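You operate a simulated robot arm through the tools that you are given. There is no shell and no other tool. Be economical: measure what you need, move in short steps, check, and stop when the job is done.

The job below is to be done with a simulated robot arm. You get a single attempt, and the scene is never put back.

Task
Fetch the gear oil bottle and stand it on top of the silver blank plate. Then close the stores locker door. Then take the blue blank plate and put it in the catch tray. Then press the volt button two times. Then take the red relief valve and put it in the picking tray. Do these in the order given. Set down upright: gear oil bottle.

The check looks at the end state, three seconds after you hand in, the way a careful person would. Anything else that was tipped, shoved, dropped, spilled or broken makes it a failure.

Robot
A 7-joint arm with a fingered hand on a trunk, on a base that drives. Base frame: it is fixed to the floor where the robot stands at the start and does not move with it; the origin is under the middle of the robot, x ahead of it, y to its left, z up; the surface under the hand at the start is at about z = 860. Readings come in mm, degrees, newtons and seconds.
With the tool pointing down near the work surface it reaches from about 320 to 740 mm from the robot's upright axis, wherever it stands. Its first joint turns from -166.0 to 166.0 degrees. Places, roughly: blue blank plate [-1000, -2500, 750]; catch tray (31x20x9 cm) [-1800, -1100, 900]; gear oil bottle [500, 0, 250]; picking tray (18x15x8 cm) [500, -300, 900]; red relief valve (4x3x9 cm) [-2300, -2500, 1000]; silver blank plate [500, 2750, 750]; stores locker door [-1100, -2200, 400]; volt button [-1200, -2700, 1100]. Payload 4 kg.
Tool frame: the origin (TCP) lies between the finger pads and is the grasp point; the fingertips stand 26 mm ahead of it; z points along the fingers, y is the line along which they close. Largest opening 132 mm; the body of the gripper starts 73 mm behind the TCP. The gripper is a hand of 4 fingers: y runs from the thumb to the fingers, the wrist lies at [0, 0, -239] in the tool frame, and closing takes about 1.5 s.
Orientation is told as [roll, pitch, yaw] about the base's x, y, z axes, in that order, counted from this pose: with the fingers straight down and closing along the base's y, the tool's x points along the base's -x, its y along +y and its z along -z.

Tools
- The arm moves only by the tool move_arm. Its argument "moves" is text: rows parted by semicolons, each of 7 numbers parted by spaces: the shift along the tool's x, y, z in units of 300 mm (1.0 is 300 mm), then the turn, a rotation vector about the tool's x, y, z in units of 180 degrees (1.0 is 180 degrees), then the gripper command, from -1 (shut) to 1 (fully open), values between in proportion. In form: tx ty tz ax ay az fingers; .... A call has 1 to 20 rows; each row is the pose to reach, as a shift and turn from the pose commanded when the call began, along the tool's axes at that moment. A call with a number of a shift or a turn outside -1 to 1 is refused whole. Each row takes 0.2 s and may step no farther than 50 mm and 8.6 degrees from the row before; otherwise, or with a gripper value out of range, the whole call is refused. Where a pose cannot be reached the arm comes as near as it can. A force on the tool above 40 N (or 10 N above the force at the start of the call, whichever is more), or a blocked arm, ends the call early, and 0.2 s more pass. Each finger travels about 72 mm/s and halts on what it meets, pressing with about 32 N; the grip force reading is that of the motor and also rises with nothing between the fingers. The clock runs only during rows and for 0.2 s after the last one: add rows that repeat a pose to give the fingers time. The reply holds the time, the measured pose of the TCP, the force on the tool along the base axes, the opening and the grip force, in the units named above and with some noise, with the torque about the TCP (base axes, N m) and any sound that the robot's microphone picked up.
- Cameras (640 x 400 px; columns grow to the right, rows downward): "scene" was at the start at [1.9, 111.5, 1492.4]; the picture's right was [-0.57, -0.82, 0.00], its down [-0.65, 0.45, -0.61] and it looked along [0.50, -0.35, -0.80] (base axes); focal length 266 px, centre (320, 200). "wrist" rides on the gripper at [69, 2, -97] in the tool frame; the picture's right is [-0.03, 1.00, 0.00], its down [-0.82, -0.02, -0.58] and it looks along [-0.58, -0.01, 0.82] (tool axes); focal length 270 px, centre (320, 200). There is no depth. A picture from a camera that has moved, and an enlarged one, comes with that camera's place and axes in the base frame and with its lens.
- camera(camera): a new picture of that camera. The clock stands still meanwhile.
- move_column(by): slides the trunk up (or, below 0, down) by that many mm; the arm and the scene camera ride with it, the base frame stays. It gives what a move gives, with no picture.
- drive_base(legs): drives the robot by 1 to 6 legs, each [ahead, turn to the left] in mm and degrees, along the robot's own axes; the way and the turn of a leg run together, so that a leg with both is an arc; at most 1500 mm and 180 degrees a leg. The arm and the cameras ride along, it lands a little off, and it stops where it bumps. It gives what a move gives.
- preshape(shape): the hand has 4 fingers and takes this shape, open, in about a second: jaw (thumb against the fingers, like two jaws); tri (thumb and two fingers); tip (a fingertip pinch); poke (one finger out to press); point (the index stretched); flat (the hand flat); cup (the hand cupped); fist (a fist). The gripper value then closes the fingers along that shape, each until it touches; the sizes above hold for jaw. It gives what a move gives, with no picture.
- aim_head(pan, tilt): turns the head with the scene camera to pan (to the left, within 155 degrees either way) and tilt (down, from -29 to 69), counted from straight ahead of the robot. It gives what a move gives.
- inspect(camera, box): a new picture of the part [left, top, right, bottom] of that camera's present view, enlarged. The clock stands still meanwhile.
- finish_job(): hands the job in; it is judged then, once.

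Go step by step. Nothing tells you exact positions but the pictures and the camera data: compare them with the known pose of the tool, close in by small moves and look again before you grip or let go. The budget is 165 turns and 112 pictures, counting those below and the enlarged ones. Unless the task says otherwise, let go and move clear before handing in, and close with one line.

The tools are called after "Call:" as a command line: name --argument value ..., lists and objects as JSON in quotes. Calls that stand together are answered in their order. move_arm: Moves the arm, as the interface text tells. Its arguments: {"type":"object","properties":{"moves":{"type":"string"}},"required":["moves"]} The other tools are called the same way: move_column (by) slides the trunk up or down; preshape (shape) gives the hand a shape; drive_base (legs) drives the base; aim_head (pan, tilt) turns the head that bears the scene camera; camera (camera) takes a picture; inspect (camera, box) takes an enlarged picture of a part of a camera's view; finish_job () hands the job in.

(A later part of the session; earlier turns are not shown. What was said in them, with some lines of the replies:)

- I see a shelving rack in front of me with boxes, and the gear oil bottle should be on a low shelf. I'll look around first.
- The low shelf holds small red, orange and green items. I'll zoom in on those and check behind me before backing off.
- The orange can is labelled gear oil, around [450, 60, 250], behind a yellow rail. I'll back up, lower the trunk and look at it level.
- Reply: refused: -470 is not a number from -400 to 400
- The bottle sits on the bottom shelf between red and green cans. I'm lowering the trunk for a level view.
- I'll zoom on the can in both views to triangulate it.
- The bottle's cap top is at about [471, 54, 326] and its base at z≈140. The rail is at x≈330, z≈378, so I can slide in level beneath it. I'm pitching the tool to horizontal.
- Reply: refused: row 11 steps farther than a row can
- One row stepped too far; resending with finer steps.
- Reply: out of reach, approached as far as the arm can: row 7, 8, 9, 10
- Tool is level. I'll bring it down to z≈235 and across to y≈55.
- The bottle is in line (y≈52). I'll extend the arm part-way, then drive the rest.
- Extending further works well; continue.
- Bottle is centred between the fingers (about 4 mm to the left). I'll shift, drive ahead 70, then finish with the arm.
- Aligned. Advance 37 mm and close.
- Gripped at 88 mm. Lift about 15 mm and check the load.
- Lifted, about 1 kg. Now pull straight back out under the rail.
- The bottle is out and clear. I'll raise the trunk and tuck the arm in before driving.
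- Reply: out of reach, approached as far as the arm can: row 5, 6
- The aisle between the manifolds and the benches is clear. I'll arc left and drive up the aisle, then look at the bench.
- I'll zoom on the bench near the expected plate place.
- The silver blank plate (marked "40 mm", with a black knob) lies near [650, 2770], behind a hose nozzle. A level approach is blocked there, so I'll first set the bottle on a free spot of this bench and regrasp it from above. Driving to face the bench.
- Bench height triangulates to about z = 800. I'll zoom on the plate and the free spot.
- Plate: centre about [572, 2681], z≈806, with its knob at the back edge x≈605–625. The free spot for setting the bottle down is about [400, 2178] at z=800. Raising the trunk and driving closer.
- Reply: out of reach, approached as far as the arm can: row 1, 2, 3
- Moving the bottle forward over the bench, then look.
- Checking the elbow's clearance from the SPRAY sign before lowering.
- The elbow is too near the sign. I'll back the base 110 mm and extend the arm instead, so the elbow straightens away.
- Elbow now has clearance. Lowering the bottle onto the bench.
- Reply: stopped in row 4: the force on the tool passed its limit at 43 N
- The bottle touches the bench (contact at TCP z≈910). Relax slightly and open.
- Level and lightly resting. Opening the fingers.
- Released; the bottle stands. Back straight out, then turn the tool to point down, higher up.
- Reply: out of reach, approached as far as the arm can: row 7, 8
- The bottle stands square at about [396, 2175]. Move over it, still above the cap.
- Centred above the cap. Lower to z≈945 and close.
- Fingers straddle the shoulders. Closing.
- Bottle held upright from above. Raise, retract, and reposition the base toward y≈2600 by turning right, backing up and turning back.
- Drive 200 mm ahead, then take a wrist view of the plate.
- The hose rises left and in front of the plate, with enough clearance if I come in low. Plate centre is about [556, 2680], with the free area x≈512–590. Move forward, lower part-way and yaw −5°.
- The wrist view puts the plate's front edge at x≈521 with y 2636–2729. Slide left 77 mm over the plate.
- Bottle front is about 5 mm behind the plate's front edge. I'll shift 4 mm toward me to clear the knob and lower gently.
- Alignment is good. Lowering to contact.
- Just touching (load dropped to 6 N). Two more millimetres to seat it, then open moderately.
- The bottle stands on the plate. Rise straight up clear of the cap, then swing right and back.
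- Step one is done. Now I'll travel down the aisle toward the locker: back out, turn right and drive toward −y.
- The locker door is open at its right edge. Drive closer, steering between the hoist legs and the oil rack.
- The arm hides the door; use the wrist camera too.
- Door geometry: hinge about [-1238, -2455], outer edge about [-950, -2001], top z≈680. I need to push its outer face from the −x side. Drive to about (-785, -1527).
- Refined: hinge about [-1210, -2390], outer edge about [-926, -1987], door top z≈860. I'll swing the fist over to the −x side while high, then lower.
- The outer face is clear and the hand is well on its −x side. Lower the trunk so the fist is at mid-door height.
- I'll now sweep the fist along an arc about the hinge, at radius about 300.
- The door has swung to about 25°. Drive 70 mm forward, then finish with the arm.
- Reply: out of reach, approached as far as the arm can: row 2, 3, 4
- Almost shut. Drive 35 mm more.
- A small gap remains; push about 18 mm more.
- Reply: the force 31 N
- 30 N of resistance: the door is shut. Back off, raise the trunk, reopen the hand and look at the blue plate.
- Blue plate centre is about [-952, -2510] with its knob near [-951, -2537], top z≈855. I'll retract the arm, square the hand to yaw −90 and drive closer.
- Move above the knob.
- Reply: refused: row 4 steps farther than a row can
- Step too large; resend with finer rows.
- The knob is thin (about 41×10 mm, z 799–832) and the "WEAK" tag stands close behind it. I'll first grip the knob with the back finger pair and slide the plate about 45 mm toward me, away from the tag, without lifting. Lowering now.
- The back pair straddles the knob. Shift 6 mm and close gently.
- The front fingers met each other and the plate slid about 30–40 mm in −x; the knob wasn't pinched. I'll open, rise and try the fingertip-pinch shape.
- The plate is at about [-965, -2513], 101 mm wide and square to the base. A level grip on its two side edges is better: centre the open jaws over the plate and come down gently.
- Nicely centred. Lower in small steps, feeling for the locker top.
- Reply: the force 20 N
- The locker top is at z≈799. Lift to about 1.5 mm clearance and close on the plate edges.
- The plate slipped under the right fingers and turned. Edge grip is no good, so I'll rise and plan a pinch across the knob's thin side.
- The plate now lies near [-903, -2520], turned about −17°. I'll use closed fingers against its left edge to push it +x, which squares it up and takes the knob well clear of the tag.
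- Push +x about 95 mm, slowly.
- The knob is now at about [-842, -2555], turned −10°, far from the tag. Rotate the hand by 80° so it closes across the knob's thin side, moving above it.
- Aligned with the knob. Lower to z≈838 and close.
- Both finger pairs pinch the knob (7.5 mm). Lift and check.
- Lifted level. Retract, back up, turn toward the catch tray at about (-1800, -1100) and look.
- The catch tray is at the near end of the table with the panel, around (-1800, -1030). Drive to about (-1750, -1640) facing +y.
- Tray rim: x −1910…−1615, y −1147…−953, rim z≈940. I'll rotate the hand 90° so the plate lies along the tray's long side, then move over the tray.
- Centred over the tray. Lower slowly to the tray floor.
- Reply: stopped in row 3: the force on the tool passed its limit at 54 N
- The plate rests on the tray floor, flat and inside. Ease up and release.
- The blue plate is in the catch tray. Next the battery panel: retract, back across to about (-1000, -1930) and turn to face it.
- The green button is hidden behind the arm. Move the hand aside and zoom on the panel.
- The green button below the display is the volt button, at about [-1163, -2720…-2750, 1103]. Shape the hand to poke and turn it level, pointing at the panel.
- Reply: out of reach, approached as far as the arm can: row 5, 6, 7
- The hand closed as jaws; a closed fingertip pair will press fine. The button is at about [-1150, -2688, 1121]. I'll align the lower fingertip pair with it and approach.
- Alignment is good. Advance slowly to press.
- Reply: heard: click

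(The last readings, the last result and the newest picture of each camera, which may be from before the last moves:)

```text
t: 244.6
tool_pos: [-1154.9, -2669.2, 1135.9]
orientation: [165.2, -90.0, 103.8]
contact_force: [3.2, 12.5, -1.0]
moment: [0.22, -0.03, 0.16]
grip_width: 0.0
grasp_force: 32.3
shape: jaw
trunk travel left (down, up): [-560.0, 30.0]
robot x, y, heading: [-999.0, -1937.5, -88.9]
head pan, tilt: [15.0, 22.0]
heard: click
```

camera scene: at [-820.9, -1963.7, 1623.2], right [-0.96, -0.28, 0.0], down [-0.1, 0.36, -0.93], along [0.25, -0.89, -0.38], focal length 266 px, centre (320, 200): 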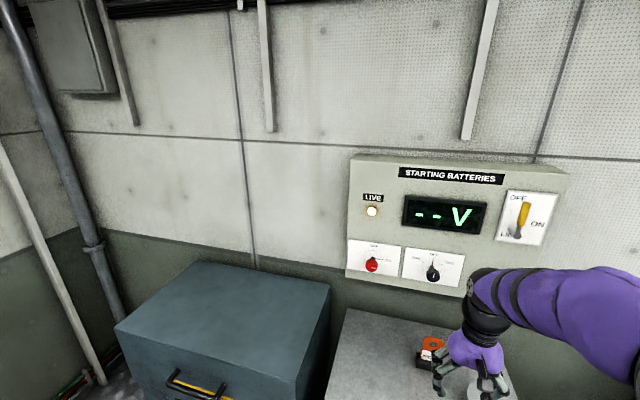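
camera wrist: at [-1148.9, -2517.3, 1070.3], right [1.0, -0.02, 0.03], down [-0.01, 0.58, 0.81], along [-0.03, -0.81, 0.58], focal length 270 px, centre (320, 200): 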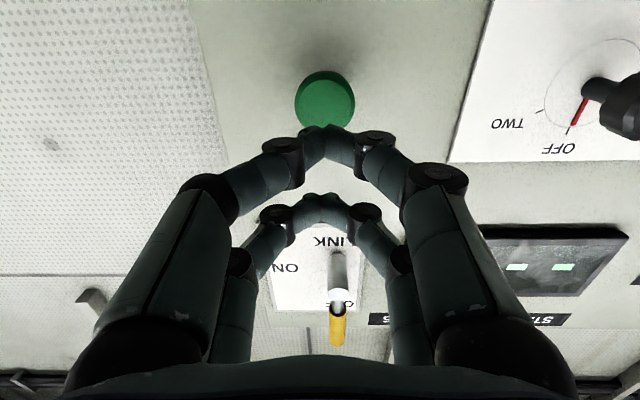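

A click: the first press registered. Retract 20 mm and press once more.

Call:
move_arm --moves "0 0 -0.03 0 0 0 -1;0 0 -0.07 0 0 0 -1;0 0 -0.07 0 0 0 -1"

Call:
camera --camera "wrist"

```text
t: 245.3
tool_pos: [-1153.3, -2648.7, 1136.4]
orientation: [-173.1, -89.8, 82.0]
contact_force: [0.0, 0.3, -0.1]
moment: [-0.02, -0.01, 0.03]
grip_width: 0.0
grasp_force: 32.2
shape: jaw
trunk travel left (down, up): [-560.0, 30.0]
robot x, y, heading: [-1000.0, -1937.7, -88.9]
head pan, tilt: [15.0, 22.0]
```

```text
11 pictures are left
camera wrist: at [-1150.8, -2551.3, 1069.0], right [1.0, -0.02, 0.02], down [-0.01, 0.58, 0.81], along [-0.03, -0.81, 0.58], focal length 270 px, centre (320, 200)
```

wrist: 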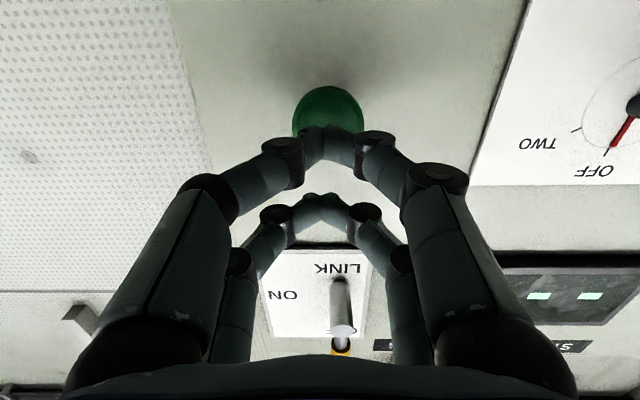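

Call:
move_arm --moves "0 0 0.03 0 0 0 -1;0 0 0.045 0 0 0 -1;0 0 0.055 0 0 0 -1;0 0 0.063 0 0 0 -1;0 0 0.07 0 0 0 -1"

```text
t: 246.6
tool_pos: [-1154.3, -2669.3, 1137.0]
orientation: [-179.3, -89.9, 88.2]
contact_force: [2.4, 13.7, 0.2]
moment: [0.27, -0.03, 0.11]
grip_width: 0.0
grasp_force: 32.1
shape: jaw
trunk travel left (down, up): [-560.0, 30.0]
robot x, y, heading: [-995.0, -1939.0, -88.9]
head pan, tilt: [15.0, 22.0]
heard: click
```

Second click: the button has been pressed twice. Retract straight back, then turn the tool down.

Call:
move_arm --moves "0 0 -0.12 0 0 0 -1;0 0 -0.26 0 0 0 -1;0 0 -0.4 0 0 0 -1;0 0 -0.55 0 0 0 -1;0 0 -0.65 0 0 0 -1;0 0 -0.65 0 0 0 -1"

Call:
move_arm --moves "0 0 0 0 0.0417 0 -0.5;0 0 0 0 0.0833 0 0;0 0 0 0 0.125 0 0;0 0 0 0 0.1667 0 0;0 0 0 0 0.2083 0 0;0 0 0 0 0.25 0 0;0 0 0 0 0.2917 0 0;0 0 0 0 0.3333 0 0;0 0 0 0 0.375 0 0;0 0 0 0 0.4167 0 0;0 0 0 0 0.4583 0 0;0 0 0 0 0.5 0 0;0 0 0 0 0.5 0 0"

```text
t: 247.9
tool_pos: [-1150.3, -2474.4, 1137.3]
orientation: [-179.6, -89.7, 88.6]
contact_force: [0.0, -0.2, 0.6]
moment: [-0.01, 0.0, -0.01]
grip_width: 0.1
grasp_force: 31.4
shape: jaw
trunk travel left (down, up): [-560.0, 30.0]
robot x, y, heading: [-993.3, -1938.7, -89.0]
head pan, tilt: [15.0, 22.0]
```

```text
t: 250.8
tool_pos: [-1150.2, -2476.3, 1136.0]
orientation: [0.0, -0.1, -91.1]
contact_force: [-0.3, 0.0, -0.2]
moment: [0.04, 0.0, -0.02]
grip_width: 62.6
grasp_force: 0.0
shape: jaw
trunk travel left (down, up): [-560.0, 30.0]
robot x, y, heading: [-997.4, -1938.0, -89.2]
head pan, tilt: [15.0, 22.0]
```

Retract and drive over to the bench where the red relief valve should be.

Call:
move_arm --moves "0.12 0 0 0 0 0 0;0.24 0 0 0 0 0 0;0.36 0 0 0 0 0 0;0.36 0 0 0 0 0 0"

Call:
drive_base --legs '[[0, -97], [1200, 0], [0, 97]]'

Call:
aim_head --pan 0 --tilt 40

Call:
camera --camera "scene"

```text
t: 251.8
tool_pos: [-1149.0, -2368.1, 1135.2]
orientation: [0.0, -0.2, -91.1]
contact_force: [0.6, -0.1, 0.1]
moment: [-0.02, 0.01, -0.02]
grip_width: 62.5
grasp_force: 0.0
shape: jaw
trunk travel left (down, up): [-560.0, 30.0]
robot x, y, heading: [-998.4, -1935.2, -88.7]
head pan, tilt: [15.0, 22.0]
```

```text
t: 266.9
tool_pos: [-2351.8, -2232.5, 1134.1]
orientation: [0.0, -0.2, -92.2]
contact_force: [-0.3, 0.6, 0.4]
moment: [0.04, -0.02, 0.0]
grip_width: 62.4
grasp_force: 0.1
shape: jaw
trunk travel left (down, up): [-560.0, 30.0]
robot x, y, heading: [-2191.8, -1804.1, -90.2]
head pan, tilt: [15.0, 22.0]
```

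```text
t: 267.7
tool_pos: [-2353.5, -2233.4, 1133.5]
orientation: [0.0, -0.2, -92.3]
contact_force: [0.5, -0.4, 0.6]
moment: [0.01, 0.01, -0.01]
grip_width: 62.4
grasp_force: 0.0
shape: jaw
trunk travel left (down, up): [-560.0, 30.0]
robot x, y, heading: [-2192.9, -1804.0, -90.1]
head pan, tilt: [0.0, 40.0]
```

```text
10 pictures are left
camera scene: at [-2039.3, -1829.9, 1595.2], right [-1.0, 0.0, 0.0], down [0.0, 0.64, -0.77], along [0.0, -0.77, -0.64], focal length 266 px, centre (320, 200)
```

scene: 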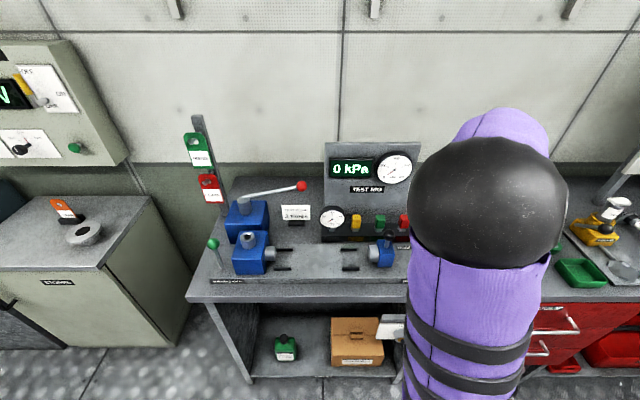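

Small yellow, green and red valves stand in a row at the test rig; the red one is near [-2328, -2487]. I'll look with the wrist camera.

Call:
camera --camera "wrist"

```text
9 pictures are left
camera wrist: at [-2347.6, -2163.2, 1231.0], right [1.0, -0.06, 0.0], down [-0.05, -0.81, 0.58], along [-0.04, -0.58, -0.81], focal length 270 px, centre (320, 200)
```

wrist: 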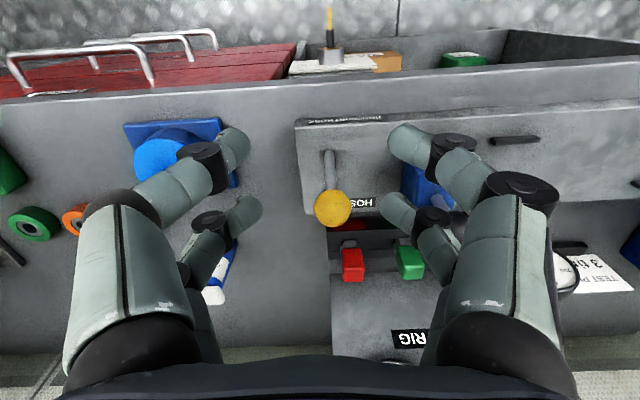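

Call:
inspect --camera "wrist" --box '[280, 130, 460, 310]'

```text
2.22 times, centred on (370, 220) of wrist
camera zoom: at [-2347.6, -2163.2, 1231.0], right [1.0, -0.06, 0.0], down [-0.05, -0.81, 0.58], along [-0.04, -0.58, -0.81], focal length 601 px, centre (209, 156)
```

zoom: 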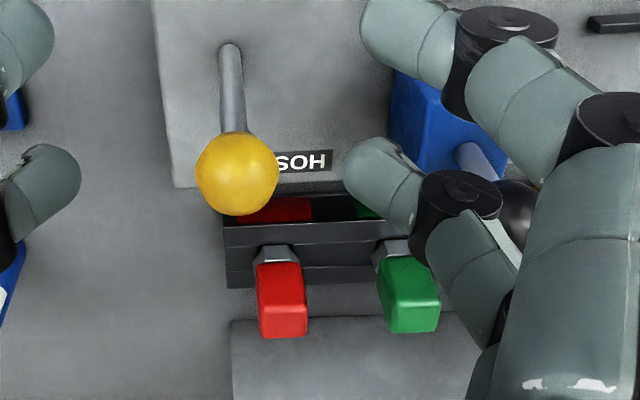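

The red block's centre is about [-2320, -2480] with its top at z≈992, standing in a holder. Its green neighbour is 80 mm away, and a yellow ball lever stands in front (top ≈1021). Move above it at z≈1080 with the jaws part-open.

Call:
move_arm --moves "-0.13 0.02 0.03 0 0 -0.003 -0.2;-0.26 0.045 0.06 0 0 -0.006 -0.2;-0.39 0.07 0.09 0 0 -0.009 -0.2;-0.52 0.095 0.12 0 0 -0.0128 -0.2;-0.65 0.12 0.15 0 0 -0.0128 -0.2;-0.78 0.14 0.18 0 0 -0.0128 -0.2;-0.818 0.143 0.18 0 0 -0.0128 -0.2;-0.818 0.143 0.18 0 0 -0.0128 -0.2"

Call:
camera --camera "wrist"

```text
t: 269.5
tool_pos: [-2318.8, -2480.2, 1081.3]
orientation: [0.0, -0.2, -90.0]
contact_force: [-1.2, 0.0, 0.4]
moment: [-0.01, -0.02, 0.02]
grip_width: 50.7
grasp_force: 0.0
shape: jaw
trunk travel left (down, up): [-560.0, 30.0]
robot x, y, heading: [-2190.7, -1803.1, -90.0]
head pan, tilt: [0.0, 40.0]
```

```text
7 pictures are left
camera wrist: at [-2316.9, -2410.4, 1178.5], right [1.0, -0.02, 0.0], down [-0.02, -0.81, 0.58], along [-0.01, -0.58, -0.81], focal length 270 px, centre (320, 200)
```

wrist: 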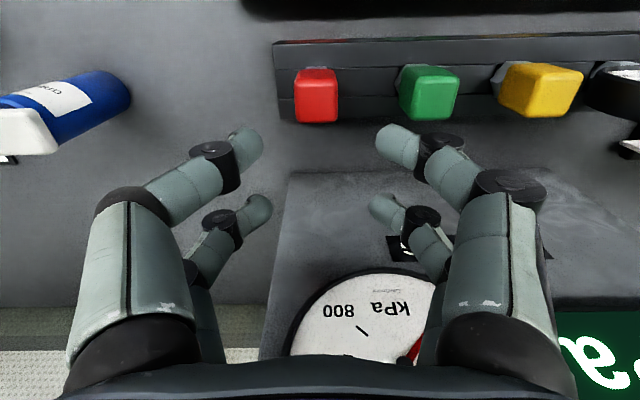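

The block is centred near [-2319, -2461]. Shift, descend to z≈975 and close.

Call:
move_arm --moves "0.067 0 0 0 0 0 -0.2;0.067 0 0.12 0 0 0 -0.2;0.067 0 0.24 0 0 0 -0.2;0.067 0 0.31 0 0 0 -0.2;0.067 0 0.353 0 0 0 -0.2;0.067 0 0.353 0 0 0 -0.2"

Call:
camera --camera "wrist"

```text
t: 270.9
tool_pos: [-2319.4, -2460.4, 975.0]
orientation: [0.0, -0.1, -89.9]
contact_force: [0.3, 0.5, -0.1]
moment: [0.03, -0.01, 0.0]
grip_width: 51.0
grasp_force: 0.1
shape: jaw
trunk travel left (down, up): [-560.0, 30.0]
robot x, y, heading: [-2191.6, -1804.9, -90.2]
head pan, tilt: [0.0, 40.0]
```

```text
6 pictures are left
camera wrist: at [-2317.8, -2390.0, 1071.9], right [1.0, -0.02, 0.0], down [-0.02, -0.81, 0.58], along [-0.01, -0.58, -0.81], focal length 270 px, centre (320, 200)
```

wrist: 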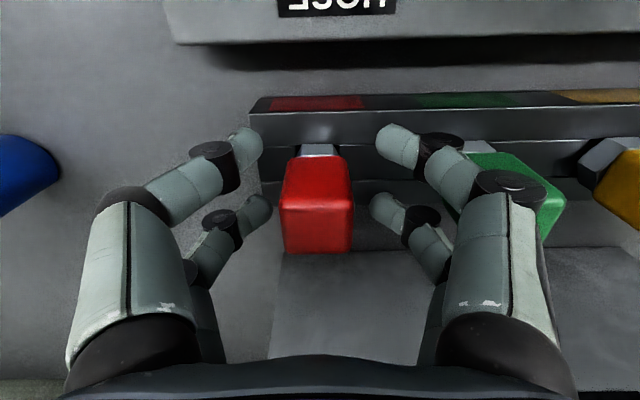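

The red block sits squarely between the fingers. Close, then lift straight up.

Call:
move_arm --moves "0 0 0 0 0 0 -0.4;0 0 0 0 0 0 -0.7;0 0 0 0 0 0 -1;0 0 0 0 0 0 -1;0 0 0 0 0 0 -1;0 0 0 0 0 0 -1"

Call:
move_arm --moves "0 0 -0.03 0 0 0 -1;0 0 -0.08 0 0 0 -1;0 0 -0.15 0 0 0 -1;0 0 -0.25 0 0 0 -1;0 0 -0.36 0 0 0 -1;0 0 -0.5 0 0 0 -1;0 0 -0.5 0 0 0 -1"

Call:
camera --camera "wrist"

```text
t: 272.3
tool_pos: [-2319.7, -2459.5, 975.4]
orientation: [0.0, 0.0, -89.9]
contact_force: [0.1, 0.4, 0.0]
moment: [-0.04, 0.0, -0.03]
grip_width: 0.0
grasp_force: 32.2
shape: tri
trunk travel left (down, up): [-560.0, 30.0]
robot x, y, heading: [-2188.9, -1799.0, -90.1]
head pan, tilt: [0.0, 40.0]
```

```text
t: 273.9
tool_pos: [-2317.8, -2458.9, 1125.2]
orientation: [0.0, -0.1, -89.9]
contact_force: [0.7, -0.3, -2.1]
moment: [-0.06, 0.01, 0.04]
grip_width: 0.0
grasp_force: 31.9
shape: tri
trunk travel left (down, up): [-560.0, 30.0]
robot x, y, heading: [-2194.0, -1803.5, -90.1]
head pan, tilt: [0.0, 40.0]
```

```text
5 pictures are left
camera wrist: at [-2316.4, -2388.6, 1222.9], right [1.0, -0.02, 0.0], down [-0.02, -0.81, 0.58], along [-0.01, -0.58, -0.81], focal length 270 px, centre (320, 200)
```

wrist: 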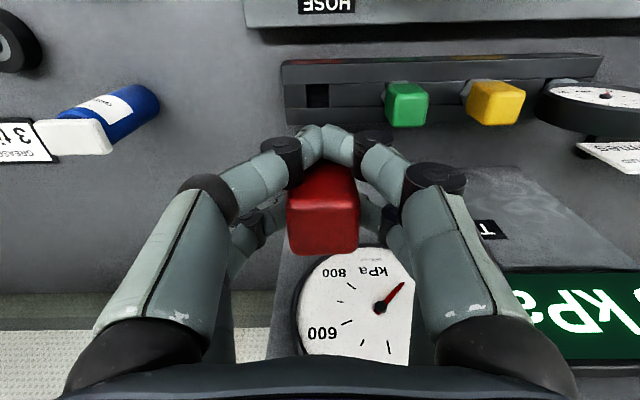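

The red relief valve is out and held (about 0.2 kg). I'll retract above the ball lever, then drive back toward the first rack for the picking tray.

Call:
move_arm --moves "0 0 -0.08 0 0 0 -1;0.14 0 -0.08 0 0 0 -1;0.28 0 -0.08 0 0 0 -1;0.42 0 -0.08 0 0 0 -1;0.56 0 -0.08 0 0 0 -1;0.7 0 -0.08 0 0 0 -1;0.7 0 -0.08 0 0 0 -1"

Call:
drive_base --legs '[[0, 90], [1440, 0], [0, 82]]'

```text
t: 275.5
tool_pos: [-2318.4, -2246.5, 1146.4]
orientation: [-0.1, -0.1, -89.9]
contact_force: [-1.0, 1.1, -1.6]
moment: [0.0, 0.03, 0.01]
grip_width: 0.0
grasp_force: 32.2
shape: tri
trunk travel left (down, up): [-560.0, 30.0]
robot x, y, heading: [-2193.6, -1805.3, -90.2]
head pan, tilt: [0.0, 40.0]
```

```text
t: 290.8
tool_pos: [-550.0, -1435.3, 1146.7]
orientation: [-0.1, -0.1, 79.7]
contact_force: [0.1, 0.2, -0.7]
moment: [-0.01, 0.02, 0.03]
grip_width: 0.1
grasp_force: 32.0
shape: tri
trunk travel left (down, up): [-560.0, 30.0]
robot x, y, heading: [-750.9, -1849.8, 79.5]
head pan, tilt: [0.0, 40.0]
```

Call:
drive_base --legs '[[1465, 0], [0, -35], [497, 0], [0, -44.5]]'

Call:
aim_head --pan -28 --tilt 42

Call:
camera --camera "scene"

```text
t: 304.6
tool_pos: [327.3, -193.3, 1147.1]
orientation: [0.0, -0.1, -0.2]
contact_force: [-0.7, 0.1, -2.1]
moment: [0.01, 0.04, 0.02]
grip_width: 0.0
grasp_force: 31.6
shape: tri
trunk travel left (down, up): [-560.0, 30.0]
robot x, y, heading: [-110.6, -65.9, -0.6]
head pan, tilt: [0.0, 40.0]
```

```text
t: 305.6
tool_pos: [327.9, -193.3, 1145.8]
orientation: [0.1, -0.2, -0.2]
contact_force: [0.0, 0.0, -1.4]
moment: [-0.01, 0.01, 0.02]
grip_width: 0.0
grasp_force: 32.1
shape: tri
trunk travel left (down, up): [-560.0, 30.0]
robot x, y, heading: [-114.5, -63.5, -0.8]
head pan, tilt: [-28.0, 42.0]
```

```text
4 pictures are left
camera scene: at [-98.9, 49.7, 1592.2], right [-0.48, -0.88, 0.0], down [-0.59, 0.32, -0.74], along [0.65, -0.35, -0.67], focal length 266 px, centre (320, 200)
```

scene: 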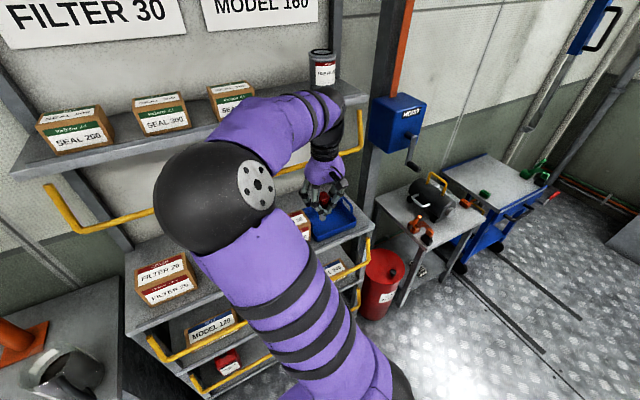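

The blue picking tray is centred near [460, -305], rim z≈940. A yellow rail (x≈468, z≈1165) crosses above it, so I'll tilt the tool 30° forward and come in beneath. First I'll tilt, shift right and lower in front.

Call:
move_arm --moves "0 -0.08 0.07 0 -0.035 0 -1;0 -0.16 0.14 0 -0.07 0 -1;0 -0.24 0.21 0 -0.105 0 -1;0 -0.32 0.28 0 -0.14 0 -1;0 -0.383 0.357 0 -0.1667 0 -1;0 -0.383 0.357 0 -0.1667 0 -1"

Call:
camera --camera "wrist"

```text
t: 307.0
tool_pos: [326.3, -308.0, 1037.0]
orientation: [0.0, -30.2, -0.3]
contact_force: [1.1, 0.1, -1.5]
moment: [-0.03, 0.01, 0.02]
grip_width: 0.0
grasp_force: 32.0
shape: tri
trunk travel left (down, up): [-560.0, 30.0]
robot x, y, heading: [-112.5, -66.9, -0.7]
head pan, tilt: [-28.0, 42.0]
```

```text
3 pictures are left
camera wrist: at [218.4, -304.7, 1086.6], right [0.03, 1.0, 0.01], down [0.41, -0.02, 0.91], along [0.91, -0.02, -0.42], focal length 270 px, centre (320, 200)
```

wrist: 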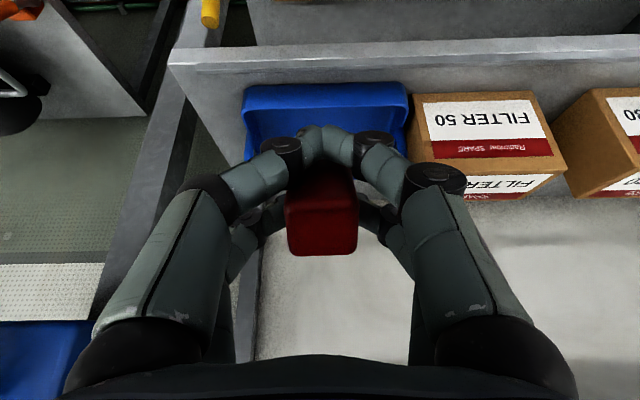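

Tray base front is at x≈424, y −388…−219. Move forward over the tray, then lower.

Call:
move_arm --moves "-0.1 0.004 0.058 0 0 0 -1;-0.2 0.008 0.116 0 0 0 -1;-0.3 0.012 0.175 0 0 0 -1;-0.4 0.013 0.233 0 0 0 -1;-0.35 0.013 0.32 0 0 0 -1;-0.3 0.013 0.405 0 0 0 -1;-0.265 0.013 0.465 0 0 0 -1;-0.265 0.013 0.465 0 0 0 -1"

Call:
inspect --camera "scene" --box '[260, 120, 420, 270]'

```text
t: 308.8
tool_pos: [466.3, -305.0, 957.3]
orientation: [0.0, -30.2, -0.2]
contact_force: [0.1, -0.6, -1.8]
moment: [0.04, 0.01, 0.01]
grip_width: 0.0
grasp_force: 32.2
shape: tri
trunk travel left (down, up): [-560.0, 30.0]
robot x, y, heading: [-112.8, -62.2, -0.6]
head pan, tilt: [-28.0, 42.0]
```

```text
2.67 times, centred on (340, 195) of scene
camera zoom: at [-98.8, 49.5, 1592.2], right [-0.48, -0.88, 0.0], down [-0.59, 0.32, -0.74], along [0.65, -0.35, -0.67], focal length 710 px, centre (267, 213)
```

zoom: 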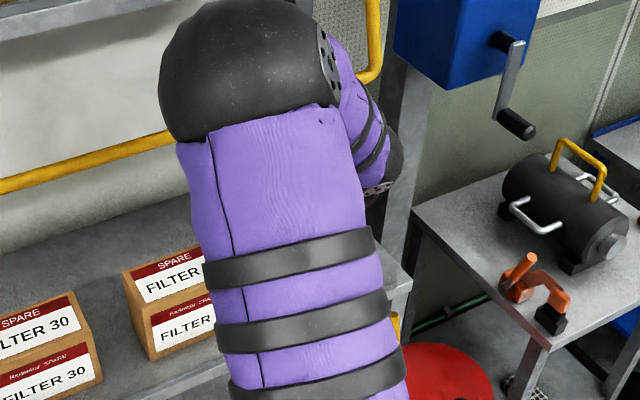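

The arm hides the tray from the head, so I'll lower 14 mm more and check with the wrist camera.

Call:
move_arm --moves "0.01 0 0.02 0 0 0 -1;0.0235 0 0.04 0 0 0 -1;0.0235 0 0.04 0 0 0 -1"

Call:
camera --camera "wrist"

```text
t: 309.6
tool_pos: [466.0, -303.7, 943.4]
orientation: [0.0, -30.2, -0.2]
contact_force: [-0.4, 0.4, -2.0]
moment: [0.0, 0.01, 0.0]
grip_width: 0.2
grasp_force: 32.1
shape: tri
trunk travel left (down, up): [-560.0, 30.0]
robot x, y, heading: [-114.1, -67.3, -0.6]
head pan, tilt: [-28.0, 42.0]
```

```text
1 pictures are left
camera wrist: at [358.2, -301.5, 992.7], right [0.03, 1.0, 0.01], down [0.42, -0.02, 0.91], along [0.91, -0.02, -0.42], focal length 270 px, centre (320, 200)
```

wrist: 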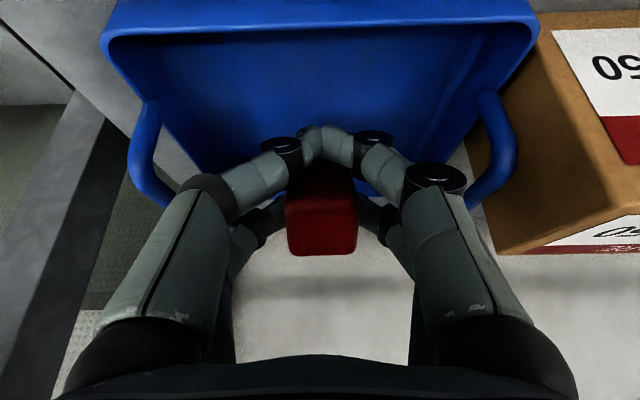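

The valve hangs inside the tray. I'll move 22 mm further in so it can settle well within, lower until it touches, then release.

Call:
move_arm --moves "-0.03 0 0.018 0 0 0 -1;-0.0634 0 0.037 0 0 0 -1;-0.055 0 0.051 0 0 0 -1;-0.047 0 0.065 0 0 0 -1;-0.038 0 0.08 0 0 0 -1;-0.038 0 0.08 0 0 0 -1"

```text
t: 311.0
tool_pos: [486.9, -304.1, 929.4]
orientation: [0.0, -30.0, -0.2]
contact_force: [0.6, 0.0, -0.3]
moment: [0.02, 0.07, 0.0]
grip_width: 0.0
grasp_force: 31.9
shape: tri
trunk travel left (down, up): [-560.0, 30.0]
robot x, y, heading: [-115.5, -66.5, -0.5]
head pan, tilt: [-28.0, 42.0]
```

It's touching the tray floor. Open the fingers and back out along the tool axis.

Call:
move_arm --moves "0 0 0 0 0 0 -0.6;0 0 0 0 0 0 -0.2;0 0 0 0 0 0 0.1;0 0 0 0 0 0 0.1;0 0 0 0 0 0 0.1;0 0 -0.08 0 0 0 0.1;0 0 -0.2 0 0 0 0.1;0 0 -0.34 0 0 0 0.1;0 0 -0.48 0 0 0 0.1;0 0 -0.48 0 0 0 0.1"

Call:
camera --camera "wrist"

```text
t: 313.2
tool_pos: [414.4, -303.8, 1054.1]
orientation: [0.1, -30.0, -0.2]
contact_force: [-0.4, -1.0, 0.4]
moment: [0.02, -0.02, -0.02]
grip_width: 68.8
grasp_force: 0.2
shape: jaw
trunk travel left (down, up): [-560.0, 30.0]
robot x, y, heading: [-112.1, -67.8, -0.6]
head pan, tilt: [-28.0, 42.0]
```

```text
0 pictures are left
camera wrist: at [307.1, -300.4, 1104.0], right [0.03, 1.0, 0.01], down [0.42, -0.02, 0.91], along [0.91, -0.02, -0.42], focal length 270 px, centre (320, 200)
```

wrist: 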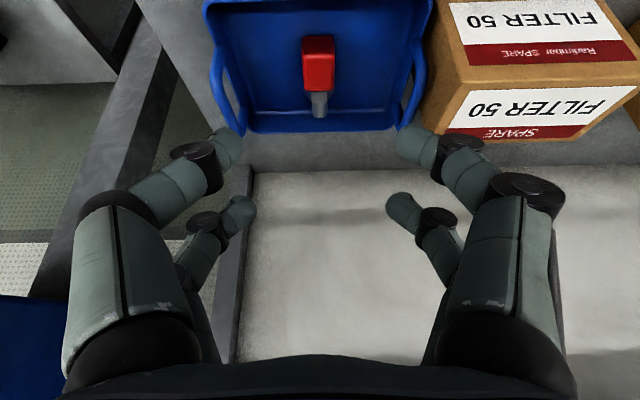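

The valve lies inside the picking tray. I'll pull the hand clear of the rack and hand in.

Call:
move_arm --moves "0.1 0 -0.058 0 0 0 0.1;0.2 0 -0.116 0 0 0 0.1;0.3 0 -0.17 0 0 0 0.1;0.3 0 -0.17 0 0 0 0.1"

Call:
drive_base --legs '[[-150, 0]]'

Call:
finish_job

```text
t: 314.2
tool_pos: [312.1, -303.8, 1053.2]
orientation: [0.0, -30.0, -0.3]
contact_force: [-1.0, -0.3, -0.2]
moment: [0.02, -0.01, -0.02]
grip_width: 68.9
grasp_force: 0.1
shape: jaw
trunk travel left (down, up): [-560.0, 30.0]
robot x, y, heading: [-117.0, -65.0, -0.4]
head pan, tilt: [-28.0, 42.0]
```

```text
t: 315.6
tool_pos: [160.9, -303.2, 1053.9]
orientation: [0.0, -30.2, -0.3]
contact_force: [-0.3, -0.6, 0.3]
moment: [0.0, 0.0, -0.01]
grip_width: 68.8
grasp_force: 0.0
shape: jaw
trunk travel left (down, up): [-560.0, 30.0]
robot x, y, heading: [-262.9, -66.0, -0.8]
head pan, tilt: [-28.0, 42.0]
```

```text
The job is handed in.
```

All five steps were done in order and the job is handed in: the gear oil bottle stands upright on the silver plate, the locker door is shut, the blue plate is in the catch tray, the volt button was pressed twice (two clicks heard), and the red relief valve lies in the picking tray.
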